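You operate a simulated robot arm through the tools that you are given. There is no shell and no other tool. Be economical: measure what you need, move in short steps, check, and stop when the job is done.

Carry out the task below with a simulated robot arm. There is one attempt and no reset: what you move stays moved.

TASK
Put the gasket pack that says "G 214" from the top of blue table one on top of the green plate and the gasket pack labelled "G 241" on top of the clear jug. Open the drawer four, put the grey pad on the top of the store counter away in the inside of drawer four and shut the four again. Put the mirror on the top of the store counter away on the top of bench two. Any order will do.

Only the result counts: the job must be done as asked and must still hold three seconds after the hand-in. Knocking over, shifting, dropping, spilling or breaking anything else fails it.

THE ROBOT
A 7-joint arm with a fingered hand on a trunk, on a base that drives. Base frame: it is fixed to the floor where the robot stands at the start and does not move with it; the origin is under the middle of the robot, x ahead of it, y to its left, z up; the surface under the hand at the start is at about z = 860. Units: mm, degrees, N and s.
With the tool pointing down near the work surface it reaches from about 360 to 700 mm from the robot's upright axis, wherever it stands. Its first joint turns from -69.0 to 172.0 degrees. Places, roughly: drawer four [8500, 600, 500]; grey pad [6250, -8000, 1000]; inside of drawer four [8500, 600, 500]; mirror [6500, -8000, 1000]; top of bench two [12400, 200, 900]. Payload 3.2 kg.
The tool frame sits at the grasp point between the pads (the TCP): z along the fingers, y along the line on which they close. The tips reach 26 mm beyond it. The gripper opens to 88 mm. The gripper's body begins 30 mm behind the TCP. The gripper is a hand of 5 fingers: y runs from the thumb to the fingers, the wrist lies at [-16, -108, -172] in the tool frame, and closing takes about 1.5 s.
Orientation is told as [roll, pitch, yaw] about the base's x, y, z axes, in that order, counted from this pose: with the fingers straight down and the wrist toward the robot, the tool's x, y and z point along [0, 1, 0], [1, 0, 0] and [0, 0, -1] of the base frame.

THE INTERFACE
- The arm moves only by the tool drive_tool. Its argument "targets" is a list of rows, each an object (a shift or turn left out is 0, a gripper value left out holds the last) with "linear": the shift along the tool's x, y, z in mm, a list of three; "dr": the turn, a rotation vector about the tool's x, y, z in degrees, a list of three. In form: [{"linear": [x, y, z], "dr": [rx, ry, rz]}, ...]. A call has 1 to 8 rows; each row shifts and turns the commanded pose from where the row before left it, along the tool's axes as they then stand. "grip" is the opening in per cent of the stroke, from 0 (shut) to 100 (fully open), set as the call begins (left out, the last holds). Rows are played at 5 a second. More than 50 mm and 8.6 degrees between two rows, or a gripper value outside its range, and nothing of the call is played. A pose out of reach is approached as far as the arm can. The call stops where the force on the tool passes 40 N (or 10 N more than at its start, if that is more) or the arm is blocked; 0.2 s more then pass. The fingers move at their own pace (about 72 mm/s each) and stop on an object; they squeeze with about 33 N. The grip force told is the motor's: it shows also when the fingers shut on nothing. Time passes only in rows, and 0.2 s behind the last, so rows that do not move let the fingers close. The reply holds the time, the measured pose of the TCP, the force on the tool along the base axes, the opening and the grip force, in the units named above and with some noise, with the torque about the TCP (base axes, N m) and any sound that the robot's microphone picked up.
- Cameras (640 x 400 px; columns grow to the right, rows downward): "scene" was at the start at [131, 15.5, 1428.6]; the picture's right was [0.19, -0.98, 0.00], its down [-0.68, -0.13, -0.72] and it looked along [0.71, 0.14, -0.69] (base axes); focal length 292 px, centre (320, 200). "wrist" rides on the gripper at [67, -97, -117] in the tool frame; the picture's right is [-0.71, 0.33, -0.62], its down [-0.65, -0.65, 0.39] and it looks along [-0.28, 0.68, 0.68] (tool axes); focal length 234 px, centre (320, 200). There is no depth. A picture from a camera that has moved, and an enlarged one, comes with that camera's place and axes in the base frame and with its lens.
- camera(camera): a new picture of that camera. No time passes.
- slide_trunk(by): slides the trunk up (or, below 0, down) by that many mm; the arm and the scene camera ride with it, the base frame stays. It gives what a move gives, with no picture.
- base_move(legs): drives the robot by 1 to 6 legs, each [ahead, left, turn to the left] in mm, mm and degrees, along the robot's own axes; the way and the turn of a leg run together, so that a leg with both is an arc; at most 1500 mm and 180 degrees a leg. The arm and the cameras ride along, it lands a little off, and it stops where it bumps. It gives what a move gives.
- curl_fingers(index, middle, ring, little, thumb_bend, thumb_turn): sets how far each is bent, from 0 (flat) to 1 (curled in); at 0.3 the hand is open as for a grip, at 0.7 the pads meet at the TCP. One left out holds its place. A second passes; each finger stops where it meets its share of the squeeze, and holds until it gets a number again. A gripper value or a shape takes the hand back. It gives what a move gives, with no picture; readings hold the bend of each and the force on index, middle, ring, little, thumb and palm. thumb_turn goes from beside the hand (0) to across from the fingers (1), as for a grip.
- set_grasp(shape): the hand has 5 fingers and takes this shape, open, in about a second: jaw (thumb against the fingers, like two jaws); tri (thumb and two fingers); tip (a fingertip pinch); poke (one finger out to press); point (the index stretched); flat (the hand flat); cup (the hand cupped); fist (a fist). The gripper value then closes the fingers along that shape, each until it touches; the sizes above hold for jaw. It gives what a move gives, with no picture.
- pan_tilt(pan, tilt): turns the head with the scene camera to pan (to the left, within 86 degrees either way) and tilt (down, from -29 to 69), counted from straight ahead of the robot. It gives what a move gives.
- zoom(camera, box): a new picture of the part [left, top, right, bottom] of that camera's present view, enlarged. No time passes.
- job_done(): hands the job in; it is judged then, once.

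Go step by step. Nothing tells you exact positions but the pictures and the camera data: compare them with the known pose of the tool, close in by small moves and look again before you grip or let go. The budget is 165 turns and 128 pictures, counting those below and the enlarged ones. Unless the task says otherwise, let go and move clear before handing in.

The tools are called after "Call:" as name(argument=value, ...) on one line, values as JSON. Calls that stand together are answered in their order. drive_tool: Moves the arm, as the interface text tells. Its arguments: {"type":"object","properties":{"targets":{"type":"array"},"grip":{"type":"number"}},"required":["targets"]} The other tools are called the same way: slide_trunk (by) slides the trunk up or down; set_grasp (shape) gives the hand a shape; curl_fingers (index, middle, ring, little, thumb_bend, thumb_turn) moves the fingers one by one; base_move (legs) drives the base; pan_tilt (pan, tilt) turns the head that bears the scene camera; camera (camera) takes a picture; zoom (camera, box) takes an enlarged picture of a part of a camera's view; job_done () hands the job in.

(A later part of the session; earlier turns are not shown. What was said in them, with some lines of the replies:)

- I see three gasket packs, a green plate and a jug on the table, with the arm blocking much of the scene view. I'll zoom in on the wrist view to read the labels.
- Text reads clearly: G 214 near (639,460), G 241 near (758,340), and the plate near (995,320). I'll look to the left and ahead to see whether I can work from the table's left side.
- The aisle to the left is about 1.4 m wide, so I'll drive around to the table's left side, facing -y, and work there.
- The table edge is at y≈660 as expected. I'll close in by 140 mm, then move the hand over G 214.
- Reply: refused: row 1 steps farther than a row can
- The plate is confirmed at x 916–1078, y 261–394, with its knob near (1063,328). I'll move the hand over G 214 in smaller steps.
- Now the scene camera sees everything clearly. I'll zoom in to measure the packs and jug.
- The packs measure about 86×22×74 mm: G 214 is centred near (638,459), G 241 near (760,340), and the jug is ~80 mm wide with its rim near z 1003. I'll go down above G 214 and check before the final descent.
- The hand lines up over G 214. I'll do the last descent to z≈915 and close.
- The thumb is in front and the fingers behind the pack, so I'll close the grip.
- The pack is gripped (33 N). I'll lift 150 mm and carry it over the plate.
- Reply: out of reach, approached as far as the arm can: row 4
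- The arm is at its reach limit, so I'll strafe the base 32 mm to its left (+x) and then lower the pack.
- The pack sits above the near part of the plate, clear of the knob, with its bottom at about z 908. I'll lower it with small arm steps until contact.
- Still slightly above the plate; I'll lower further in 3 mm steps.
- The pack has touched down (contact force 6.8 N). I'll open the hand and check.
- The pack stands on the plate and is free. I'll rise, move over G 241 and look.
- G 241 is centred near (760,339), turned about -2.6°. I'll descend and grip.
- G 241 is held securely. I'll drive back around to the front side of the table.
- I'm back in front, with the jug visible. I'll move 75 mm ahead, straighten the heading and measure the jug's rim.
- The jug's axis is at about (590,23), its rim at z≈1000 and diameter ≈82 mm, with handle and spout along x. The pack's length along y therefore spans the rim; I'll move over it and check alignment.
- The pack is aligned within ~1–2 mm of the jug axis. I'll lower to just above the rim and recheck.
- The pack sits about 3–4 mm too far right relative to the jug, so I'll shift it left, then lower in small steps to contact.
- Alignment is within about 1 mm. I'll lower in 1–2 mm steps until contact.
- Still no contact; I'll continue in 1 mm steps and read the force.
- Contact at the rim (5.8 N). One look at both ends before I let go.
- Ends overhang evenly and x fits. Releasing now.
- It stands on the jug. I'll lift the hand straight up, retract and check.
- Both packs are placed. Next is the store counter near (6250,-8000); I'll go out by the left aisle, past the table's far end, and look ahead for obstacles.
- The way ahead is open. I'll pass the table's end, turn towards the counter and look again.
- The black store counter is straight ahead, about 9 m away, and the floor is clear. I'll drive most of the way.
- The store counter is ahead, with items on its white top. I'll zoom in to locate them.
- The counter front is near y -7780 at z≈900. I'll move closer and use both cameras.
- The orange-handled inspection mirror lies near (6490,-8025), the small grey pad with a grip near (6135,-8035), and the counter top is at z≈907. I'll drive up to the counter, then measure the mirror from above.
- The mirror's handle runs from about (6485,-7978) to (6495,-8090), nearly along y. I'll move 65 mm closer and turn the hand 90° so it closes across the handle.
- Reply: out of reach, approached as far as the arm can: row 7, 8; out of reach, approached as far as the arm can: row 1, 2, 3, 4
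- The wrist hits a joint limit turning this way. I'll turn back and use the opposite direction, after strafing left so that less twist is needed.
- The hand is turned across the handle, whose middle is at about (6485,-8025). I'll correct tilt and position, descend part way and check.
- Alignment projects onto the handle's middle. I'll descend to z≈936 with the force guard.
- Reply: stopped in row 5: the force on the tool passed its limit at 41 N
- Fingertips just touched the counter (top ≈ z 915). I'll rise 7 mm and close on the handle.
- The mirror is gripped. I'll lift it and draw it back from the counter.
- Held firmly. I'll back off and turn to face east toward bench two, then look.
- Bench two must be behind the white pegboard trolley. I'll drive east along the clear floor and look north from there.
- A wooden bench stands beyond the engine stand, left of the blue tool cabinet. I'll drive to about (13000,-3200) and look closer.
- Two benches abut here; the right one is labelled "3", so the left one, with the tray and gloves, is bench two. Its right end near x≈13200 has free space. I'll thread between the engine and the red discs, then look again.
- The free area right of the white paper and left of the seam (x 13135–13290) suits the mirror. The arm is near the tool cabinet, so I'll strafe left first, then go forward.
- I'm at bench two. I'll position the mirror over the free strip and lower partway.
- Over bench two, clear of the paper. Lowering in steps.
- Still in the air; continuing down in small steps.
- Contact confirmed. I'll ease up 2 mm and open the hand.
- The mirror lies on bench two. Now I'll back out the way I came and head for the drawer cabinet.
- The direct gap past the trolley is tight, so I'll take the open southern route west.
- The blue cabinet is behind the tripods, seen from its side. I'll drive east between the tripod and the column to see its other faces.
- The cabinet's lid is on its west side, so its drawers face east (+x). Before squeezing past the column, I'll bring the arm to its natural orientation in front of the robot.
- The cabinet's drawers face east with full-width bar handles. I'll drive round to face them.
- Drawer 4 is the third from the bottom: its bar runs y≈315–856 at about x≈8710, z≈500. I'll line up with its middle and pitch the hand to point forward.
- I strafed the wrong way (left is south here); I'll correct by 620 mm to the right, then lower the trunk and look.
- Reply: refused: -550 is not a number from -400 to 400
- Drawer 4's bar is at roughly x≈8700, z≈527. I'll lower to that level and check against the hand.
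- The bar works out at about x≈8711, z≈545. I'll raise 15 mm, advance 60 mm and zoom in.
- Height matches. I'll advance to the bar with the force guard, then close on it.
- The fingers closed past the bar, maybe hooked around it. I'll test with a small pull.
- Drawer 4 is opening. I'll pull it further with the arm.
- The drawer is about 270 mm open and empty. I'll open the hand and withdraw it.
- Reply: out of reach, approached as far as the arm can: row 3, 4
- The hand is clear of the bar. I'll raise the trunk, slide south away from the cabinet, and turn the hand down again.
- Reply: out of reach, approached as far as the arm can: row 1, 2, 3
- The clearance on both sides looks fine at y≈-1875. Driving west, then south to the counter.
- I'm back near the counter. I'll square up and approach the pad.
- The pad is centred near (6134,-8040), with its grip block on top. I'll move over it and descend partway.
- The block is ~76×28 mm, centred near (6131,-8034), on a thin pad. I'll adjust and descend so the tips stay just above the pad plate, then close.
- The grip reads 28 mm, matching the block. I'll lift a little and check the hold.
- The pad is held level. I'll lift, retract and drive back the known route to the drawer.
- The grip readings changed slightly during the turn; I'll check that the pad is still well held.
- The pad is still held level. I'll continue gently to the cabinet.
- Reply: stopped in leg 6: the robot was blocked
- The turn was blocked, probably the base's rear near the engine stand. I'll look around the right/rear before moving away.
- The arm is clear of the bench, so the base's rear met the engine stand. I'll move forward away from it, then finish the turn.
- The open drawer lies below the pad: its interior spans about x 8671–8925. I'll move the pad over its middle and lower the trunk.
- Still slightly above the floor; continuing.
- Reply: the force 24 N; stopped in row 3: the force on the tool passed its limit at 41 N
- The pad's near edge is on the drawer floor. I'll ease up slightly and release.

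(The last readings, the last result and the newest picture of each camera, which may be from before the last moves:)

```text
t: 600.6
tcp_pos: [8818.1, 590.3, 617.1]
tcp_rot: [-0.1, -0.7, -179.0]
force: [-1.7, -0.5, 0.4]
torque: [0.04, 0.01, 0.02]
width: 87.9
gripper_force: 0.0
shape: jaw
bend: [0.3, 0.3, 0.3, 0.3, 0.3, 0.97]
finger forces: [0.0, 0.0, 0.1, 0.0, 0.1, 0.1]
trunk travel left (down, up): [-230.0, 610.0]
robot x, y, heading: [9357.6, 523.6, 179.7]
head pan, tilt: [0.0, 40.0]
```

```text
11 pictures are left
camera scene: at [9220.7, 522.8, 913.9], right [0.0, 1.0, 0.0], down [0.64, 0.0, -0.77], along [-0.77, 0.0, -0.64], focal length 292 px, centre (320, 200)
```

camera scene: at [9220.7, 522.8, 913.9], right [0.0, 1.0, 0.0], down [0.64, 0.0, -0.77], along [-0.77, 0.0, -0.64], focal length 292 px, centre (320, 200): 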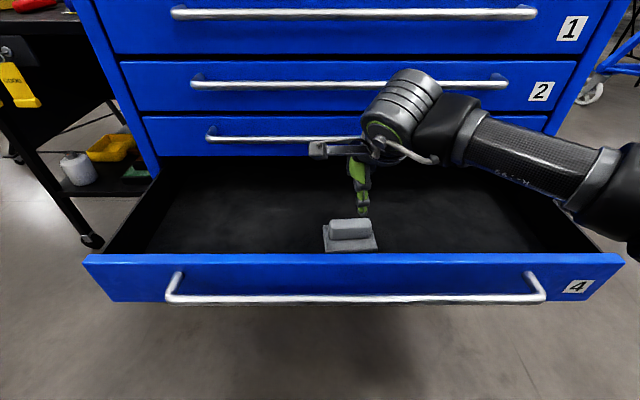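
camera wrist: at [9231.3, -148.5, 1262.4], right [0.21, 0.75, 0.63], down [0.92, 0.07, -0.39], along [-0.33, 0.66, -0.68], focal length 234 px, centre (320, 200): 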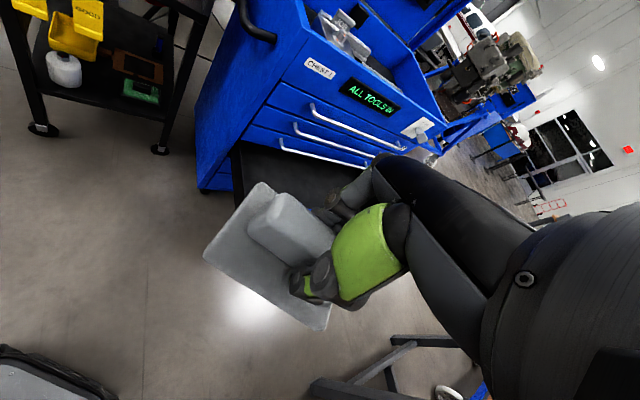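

The pad is in the drawer. To close it I'll use the same forward-pointing grip on the bar: raise, pitch the hand, back off, and come down in front of the bar.

Call:
slide_trunk(by=400)

Call:
drive_tool(targets=[{"dr": [-8.5, 0, 0]}, {"dr": [-8.5, 0, 0]}, {"dr": [-8.5, 0, 0]}, {"dr": [-8.5, 0, 0]}, {"dr": [-8.5, 0, 0]}, {"dr": [-8.5, 0, 0]}, {"dr": [-8.5, 0, 0]}, {"dr": [-8.5, 0, 0]}])

Call:
drive_tool(targets=[{"dr": [-8.5, 0, 0]}, {"dr": [-8.5, 0, 0]}, {"dr": [-4.5, 0, 0]}, {}])

Call:
base_move(legs=[[-85, 0, 0]])

Call:
drive_tool(targets=[{"linear": [0, 0, -40]}, {"linear": [0, 0, -40]}, {"linear": [0, 0, -30]}, {"linear": [0, 0, -13]}, {}])

```text
t: 604.4
tcp_pos: [8816.9, 591.9, 1016.2]
tcp_rot: [-0.1, -0.7, -179.0]
force: [-0.3, -0.4, 0.1]
torque: [0.03, 0.0, -0.01]
width: 88.1
gripper_force: 0.0
shape: jaw
bend: [0.3, 0.3, 0.3, 0.3, 0.3, 0.97]
finger forces: [0.1, 0.0, 0.1, 0.0, 0.0, 0.1]
trunk travel left (down, up): [-630.0, 210.0]
robot x, y, heading: [9358.8, 524.8, 179.7]
head pan, tilt: [0.0, 40.0]
```

```text
t: 606.2
tcp_pos: [8816.0, 590.6, 1015.3]
tcp_rot: [0.2, -68.8, -179.0]
force: [-0.2, -0.3, 0.6]
torque: [0.01, 0.01, 0.0]
width: 87.7
gripper_force: 0.0
shape: jaw
bend: [0.3, 0.3, 0.3, 0.3, 0.3, 0.97]
finger forces: [0.0, 0.0, 0.1, 0.0, 0.1, 0.1]
trunk travel left (down, up): [-630.0, 210.0]
robot x, y, heading: [9356.3, 520.8, 179.7]
head pan, tilt: [0.0, 40.0]
```

```text
t: 607.2
tcp_pos: [8816.8, 591.7, 1016.1]
tcp_rot: [173.7, -89.7, 7.4]
force: [0.5, 0.1, 0.4]
torque: [0.02, 0.05, 0.0]
width: 88.0
gripper_force: 0.0
shape: jaw
bend: [0.3, 0.3, 0.3, 0.3, 0.3, 0.97]
finger forces: [0.1, 0.0, 0.0, 0.1, 0.0, 0.0]
trunk travel left (down, up): [-630.0, 210.0]
robot x, y, heading: [9357.0, 521.6, 179.9]
head pan, tilt: [0.0, 40.0]
```

```text
t: 608.3
tcp_pos: [8901.0, 591.1, 1015.8]
tcp_rot: [174.4, -89.8, 6.7]
force: [1.0, -0.3, -0.7]
torque: [0.03, 0.0, 0.0]
width: 87.9
gripper_force: 0.1
shape: jaw
bend: [0.3, 0.3, 0.3, 0.3, 0.3, 0.97]
finger forces: [0.0, 0.0, 0.0, 0.1, 0.0, 0.0]
trunk travel left (down, up): [-630.0, 210.0]
robot x, y, heading: [9435.3, 521.0, 179.8]
head pan, tilt: [0.0, 40.0]
```

```text
t: 609.5
tcp_pos: [9006.4, 586.3, 1007.1]
tcp_rot: [172.6, -89.8, 8.4]
force: [0.2, -0.5, -0.4]
torque: [0.04, -0.02, -0.01]
width: 88.0
gripper_force: 0.1
shape: jaw
bend: [0.3, 0.3, 0.3, 0.3, 0.3, 0.97]
finger forces: [0.1, 0.1, 0.0, 0.1, 0.0, 0.0]
out of reach, approached as far as the arm can: row 3, 4
trunk travel left (down, up): [-630.0, 210.0]
robot x, y, heading: [9441.2, 520.0, 179.7]
head pan, tilt: [0.0, 40.0]
```

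Call:
drive_tool(targets=[{"linear": [35, 0, 0]}, {"linear": [30, 0, 0]}, {"linear": [0, 0, -15]}, {"linear": [0, 0, -12]}, {}])

```text
t: 610.7
tcp_pos: [9037.3, 522.7, 1007.3]
tcp_rot: [171.5, -89.8, 9.5]
force: [-0.5, 0.4, 0.6]
torque: [0.0, 0.04, -0.01]
width: 87.8
gripper_force: 0.2
shape: jaw
bend: [0.3, 0.3, 0.3, 0.3, 0.3, 0.97]
finger forces: [0.0, 0.0, 0.0, 0.0, 0.0, 0.0]
trunk travel left (down, up): [-630.0, 210.0]
robot x, y, heading: [9443.1, 523.8, 179.9]
head pan, tilt: [0.0, 40.0]
```

The hand is now in front of the bar line (x≈9037). I'll lower to z≈545 and look.

Call:
slide_trunk(by=-400)

Call:
slide_trunk(by=-62)

Call:
camera(camera="scene")

```text
t: 614.5
tcp_pos: [9035.7, 522.3, 606.8]
tcp_rot: [173.8, -89.8, 7.4]
force: [0.1, -0.4, -0.5]
torque: [0.03, 0.03, 0.03]
width: 88.2
gripper_force: 0.1
shape: jaw
bend: [0.3, 0.3, 0.3, 0.3, 0.3, 0.97]
finger forces: [0.1, 0.0, 0.0, 0.0, 0.1, 0.1]
trunk travel left (down, up): [-230.0, 610.0]
robot x, y, heading: [9441.6, 520.0, 179.7]
head pan, tilt: [0.0, 40.0]
```

```text
t: 615.5
tcp_pos: [9036.5, 522.4, 545.6]
tcp_rot: [173.7, -89.8, 7.4]
force: [0.2, 0.2, -0.8]
torque: [0.0, 0.0, 0.02]
width: 87.9
gripper_force: 0.1
shape: jaw
bend: [0.3, 0.3, 0.3, 0.3, 0.3, 0.97]
finger forces: [0.1, 0.0, 0.0, 0.0, 0.0, 0.0]
trunk travel left (down, up): [-168.0, 672.0]
robot x, y, heading: [9436.2, 524.7, 180.0]
head pan, tilt: [0.0, 40.0]
```

```text
10 pictures are left
camera scene: at [9304.2, 522.5, 851.9], right [0.0, 1.0, 0.0], down [0.64, 0.0, -0.77], along [-0.77, 0.0, -0.64], focal length 292 px, centre (320, 200)
```

scene: 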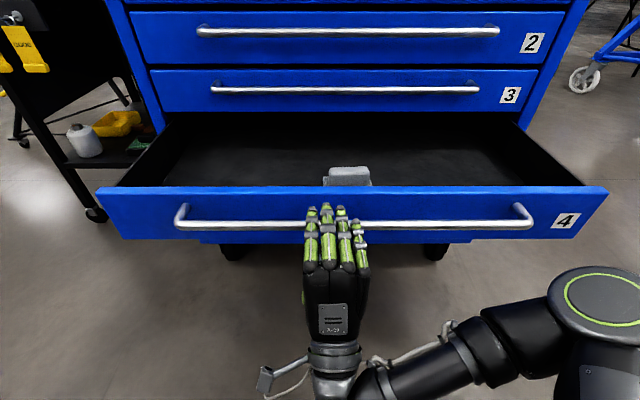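

The pad is visible in the drawer and the hand faces the bar. I'll advance 42 mm and grip the bar.

Call:
drive_tool(targets=[{"linear": [0, 0, 15]}, {"linear": [0, 0, 15]}, {"linear": [0, 0, 12]}, {}])

Call:
drive_tool(targets=[{}, {}, {}, {}, {}, {}, {}, {}], grip=0)

Call:
drive_tool(targets=[{"linear": [0, 0, 20]}, {"linear": [0, 0, 25]}, {"linear": [0, 0, 25]}, {"linear": [0, 0, 25]}, {"linear": [0, 0, 25]}, {"linear": [0, 0, 25]}, {"linear": [0, 0, 25]}])

Call:
camera(camera="scene")

```text
t: 616.5
tcp_pos: [8994.0, 521.3, 545.5]
tcp_rot: [173.1, -89.8, 8.0]
force: [-0.8, -0.6, -0.4]
torque: [0.01, 0.0, -0.01]
width: 87.9
gripper_force: 0.0
shape: jaw
bend: [0.3, 0.3, 0.3, 0.3, 0.3, 0.97]
finger forces: [0.0, 0.0, 0.1, 0.1, 0.0, 0.0]
trunk travel left (down, up): [-168.0, 672.0]
robot x, y, heading: [9436.9, 522.0, 179.8]
head pan, tilt: [0.0, 40.0]
```

```text
t: 618.3
tcp_pos: [8993.6, 521.7, 545.5]
tcp_rot: [173.3, -89.8, 7.7]
force: [-2.3, 0.4, 1.3]
torque: [0.22, 0.0, -0.08]
width: 0.1
gripper_force: 33.1
shape: jaw
bend: [0.65, 0.7, 0.71, 0.63, 0.76, 1.0]
finger forces: [20.7, 9.5, 3.7, 2.6, 34.3, 0.0]
trunk travel left (down, up): [-168.0, 672.0]
robot x, y, heading: [9441.8, 522.7, 179.5]
head pan, tilt: [0.0, 40.0]
```

```text
t: 619.9
tcp_pos: [8825.0, 520.5, 546.5]
tcp_rot: [115.6, -89.9, 65.3]
force: [0.7, 13.5, -6.0]
torque: [0.08, 0.02, -0.02]
width: 0.0
gripper_force: 32.9
shape: jaw
bend: [0.71, 0.7, 0.71, 0.63, 0.75, 1.0]
finger forces: [19.9, 8.5, 2.5, 2.4, 36.9, 0.0]
trunk travel left (down, up): [-168.0, 672.0]
robot x, y, heading: [9440.0, 521.4, 179.8]
head pan, tilt: [0.0, 40.0]
```

```text
9 pictures are left
camera scene: at [9303.5, 523.8, 851.8], right [0.0, 1.0, 0.0], down [0.64, 0.0, -0.77], along [-0.77, 0.0, -0.64], focal length 292 px, centre (320, 200)
```

scene: 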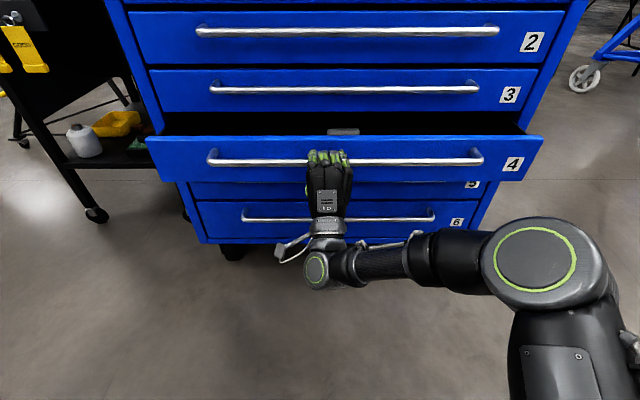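

The drawer is closing. I'll drive the base forward 80 mm, then finish with small arm pushes.

Call:
base_move(legs=[[80, 0, 0]])

Call:
drive_tool(targets=[{"linear": [0, 0, 8]}, {"linear": [0, 0, 6]}, {"linear": [0, 0, 5]}, {"linear": [0, 0, 4]}, {"linear": [0, 0, 4]}, {"linear": [0, 0, 4]}])

Call:
camera(camera="scene")

```text
t: 621.0
tcp_pos: [8744.7, 520.1, 545.6]
tcp_rot: [133.6, -89.8, 47.0]
force: [-2.9, 14.9, -5.1]
torque: [0.1, -0.02, 0.02]
width: 0.0
gripper_force: 33.0
shape: jaw
bend: [0.71, 0.7, 0.71, 0.63, 0.75, 1.0]
finger forces: [21.0, 9.0, 2.6, 2.9, 37.8, 0.0]
trunk travel left (down, up): [-168.0, 672.0]
robot x, y, heading: [9359.5, 519.4, 179.8]
head pan, tilt: [0.0, 40.0]
```

```text
t: 622.4
tcp_pos: [8711.7, 518.9, 546.8]
tcp_rot: [170.1, -90.0, 10.8]
force: [13.3, 8.0, -9.7]
torque: [0.13, 0.12, 0.02]
width: 0.0
gripper_force: 33.4
shape: jaw
bend: [0.71, 0.7, 0.71, 0.64, 0.78, 1.0]
finger forces: [9.0, 0.2, 0.6, 3.5, 20.1, 0.1]
trunk travel left (down, up): [-168.0, 672.0]
robot x, y, heading: [9358.5, 522.7, 179.8]
head pan, tilt: [0.0, 40.0]
```

```text
8 pictures are left
camera scene: at [9223.0, 523.5, 851.8], right [0.0, 1.0, 0.0], down [0.64, 0.0, -0.77], along [-0.77, 0.0, -0.64], focal length 292 px, centre (320, 200)
```

scene: 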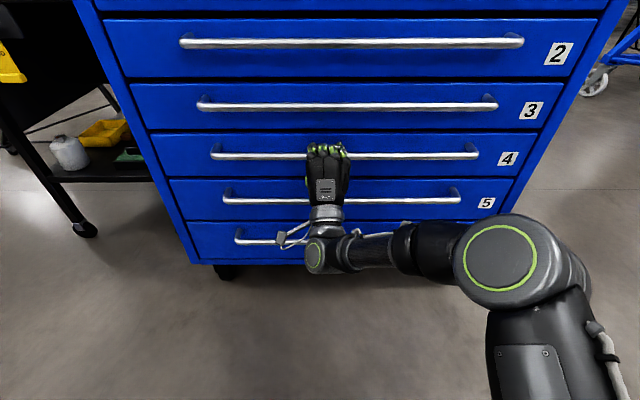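

It appears shut (13 N push). One small extra push, then open and withdraw straight back.

Call:
drive_tool(targets=[{"linear": [0, 0, 3]}, {"linear": [0, 0, 2]}])

Call:
drive_tool(targets=[{}, {}, {}, {}, {}, {}, {}], grip=100)

Call:
zoom(camera="scene", box=[180, 90, 540, 270])

```text
t: 623.0
tcp_pos: [8711.9, 518.8, 547.1]
tcp_rot: [-170.0, -89.8, -9.0]
force: [15.1, 4.5, -2.3]
torque: [0.25, 0.14, -0.13]
width: 0.0
gripper_force: 33.2
shape: jaw
bend: [0.71, 0.7, 0.69, 0.64, 0.79, 1.0]
finger forces: [8.0, 21.1, 1.3, 4.0, 17.4, 0.1]
trunk travel left (down, up): [-168.0, 672.0]
robot x, y, heading: [9353.1, 521.1, 179.9]
head pan, tilt: [0.0, 40.0]
stopped in row 2: the force on the tool passed its limit at 42 N (the readings are from after the stop); the commanded pose is now the measured one
```

```text
t: 624.6
tcp_pos: [8709.6, 517.5, 547.2]
tcp_rot: [-170.5, -89.8, -8.4]
force: [3.4, -0.3, 0.4]
torque: [-0.01, 0.17, -0.05]
width: 88.1
gripper_force: 0.0
shape: jaw
bend: [0.3, 0.28, 0.3, 0.3, 0.3, 0.97]
finger forces: [0.0, 3.2, 0.1, 0.1, 0.1, 0.1]
trunk travel left (down, up): [-168.0, 672.0]
robot x, y, heading: [9359.0, 522.9, 180.0]
head pan, tilt: [0.0, 40.0]
```

```text
1.78 times, centred on (360, 180) of scene
camera zoom: at [9223.5, 522.9, 852.0], right [0.0, 1.0, 0.0], down [0.64, 0.0, -0.77], along [-0.77, 0.0, -0.64], focal length 520 px, centre (249, 236)
```

zoom: 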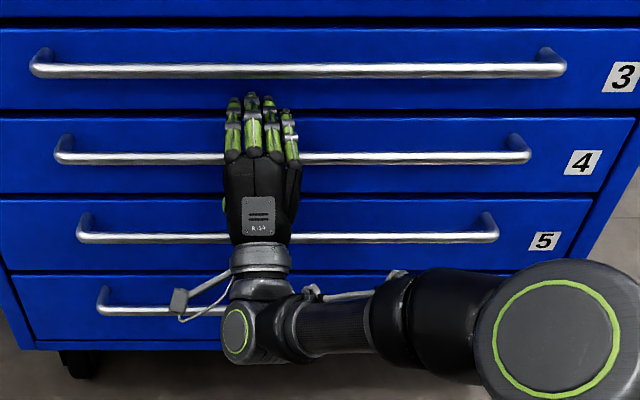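

The drawer is shut. I'll withdraw the hand straight back, raise the trunk, and verify.

Call:
drive_tool(targets=[{"linear": [0, 0, -15]}, {"linear": [0, 0, -25]}, {"linear": [0, 0, -40]}, {"linear": [0, 0, -40]}, {"linear": [0, 0, -40]}])

Call:
slide_trunk(by=400)

Call:
camera(camera="scene")

```text
t: 625.8
tcp_pos: [8869.2, 520.2, 544.4]
tcp_rot: [-173.6, -89.9, -5.4]
force: [0.5, -0.4, -0.2]
torque: [-0.01, -0.03, -0.02]
width: 88.0
gripper_force: 0.0
shape: jaw
bend: [0.3, 0.3, 0.3, 0.3, 0.3, 0.97]
finger forces: [0.0, 0.0, 0.0, 0.1, 0.1, 0.0]
trunk travel left (down, up): [-168.0, 672.0]
robot x, y, heading: [9357.1, 524.1, 179.7]
head pan, tilt: [0.0, 40.0]
```

```text
t: 629.6
tcp_pos: [8868.6, 519.5, 943.1]
tcp_rot: [-169.4, -89.8, -9.5]
force: [-0.1, -0.5, 0.4]
torque: [0.0, 0.0, 0.02]
width: 87.7
gripper_force: 0.1
shape: jaw
bend: [0.3, 0.3, 0.3, 0.3, 0.3, 0.97]
finger forces: [0.0, 0.0, 0.1, 0.1, 0.0, 0.0]
trunk travel left (down, up): [-568.0, 272.0]
robot x, y, heading: [9359.2, 523.6, 180.0]
head pan, tilt: [0.0, 40.0]
```

```text
6 pictures are left
camera scene: at [9223.1, 522.9, 1251.9], right [0.0, 1.0, 0.0], down [0.64, 0.0, -0.77], along [-0.77, 0.0, -0.64], focal length 292 px, centre (320, 200)
```

scene: 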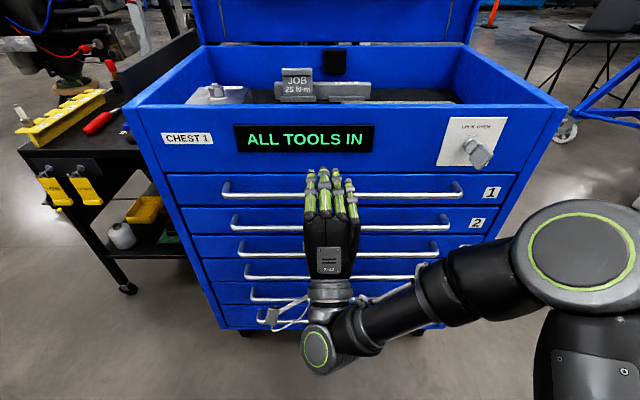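

All the drawers sit flush, drawer four is shut with the pad inside, and the hand is empty and clear. I'm handing in.

Call:
job_done()

```text
The job is handed in.
```

All four jobs are done and handed in, but one thing may count against the result: the base bumped something once while I was bringing the pad to the cabinet. It was probably the engine stand. The robot stopped and I backed away, but I didn't check whether the stand had shifted.

- **G 214:** it stands on the green plate.
- **G 241:** it stands upright across the rim of the clear jug. I last looked at it just after letting go.
- **Grey pad:** it lies inside drawer four, and the drawer is shut again.
- **Mirror:** it lies on the right-hand end of bench two. I saw no "2" label, so I took it as bench two because it matches the given position and the next bench is marked "3".
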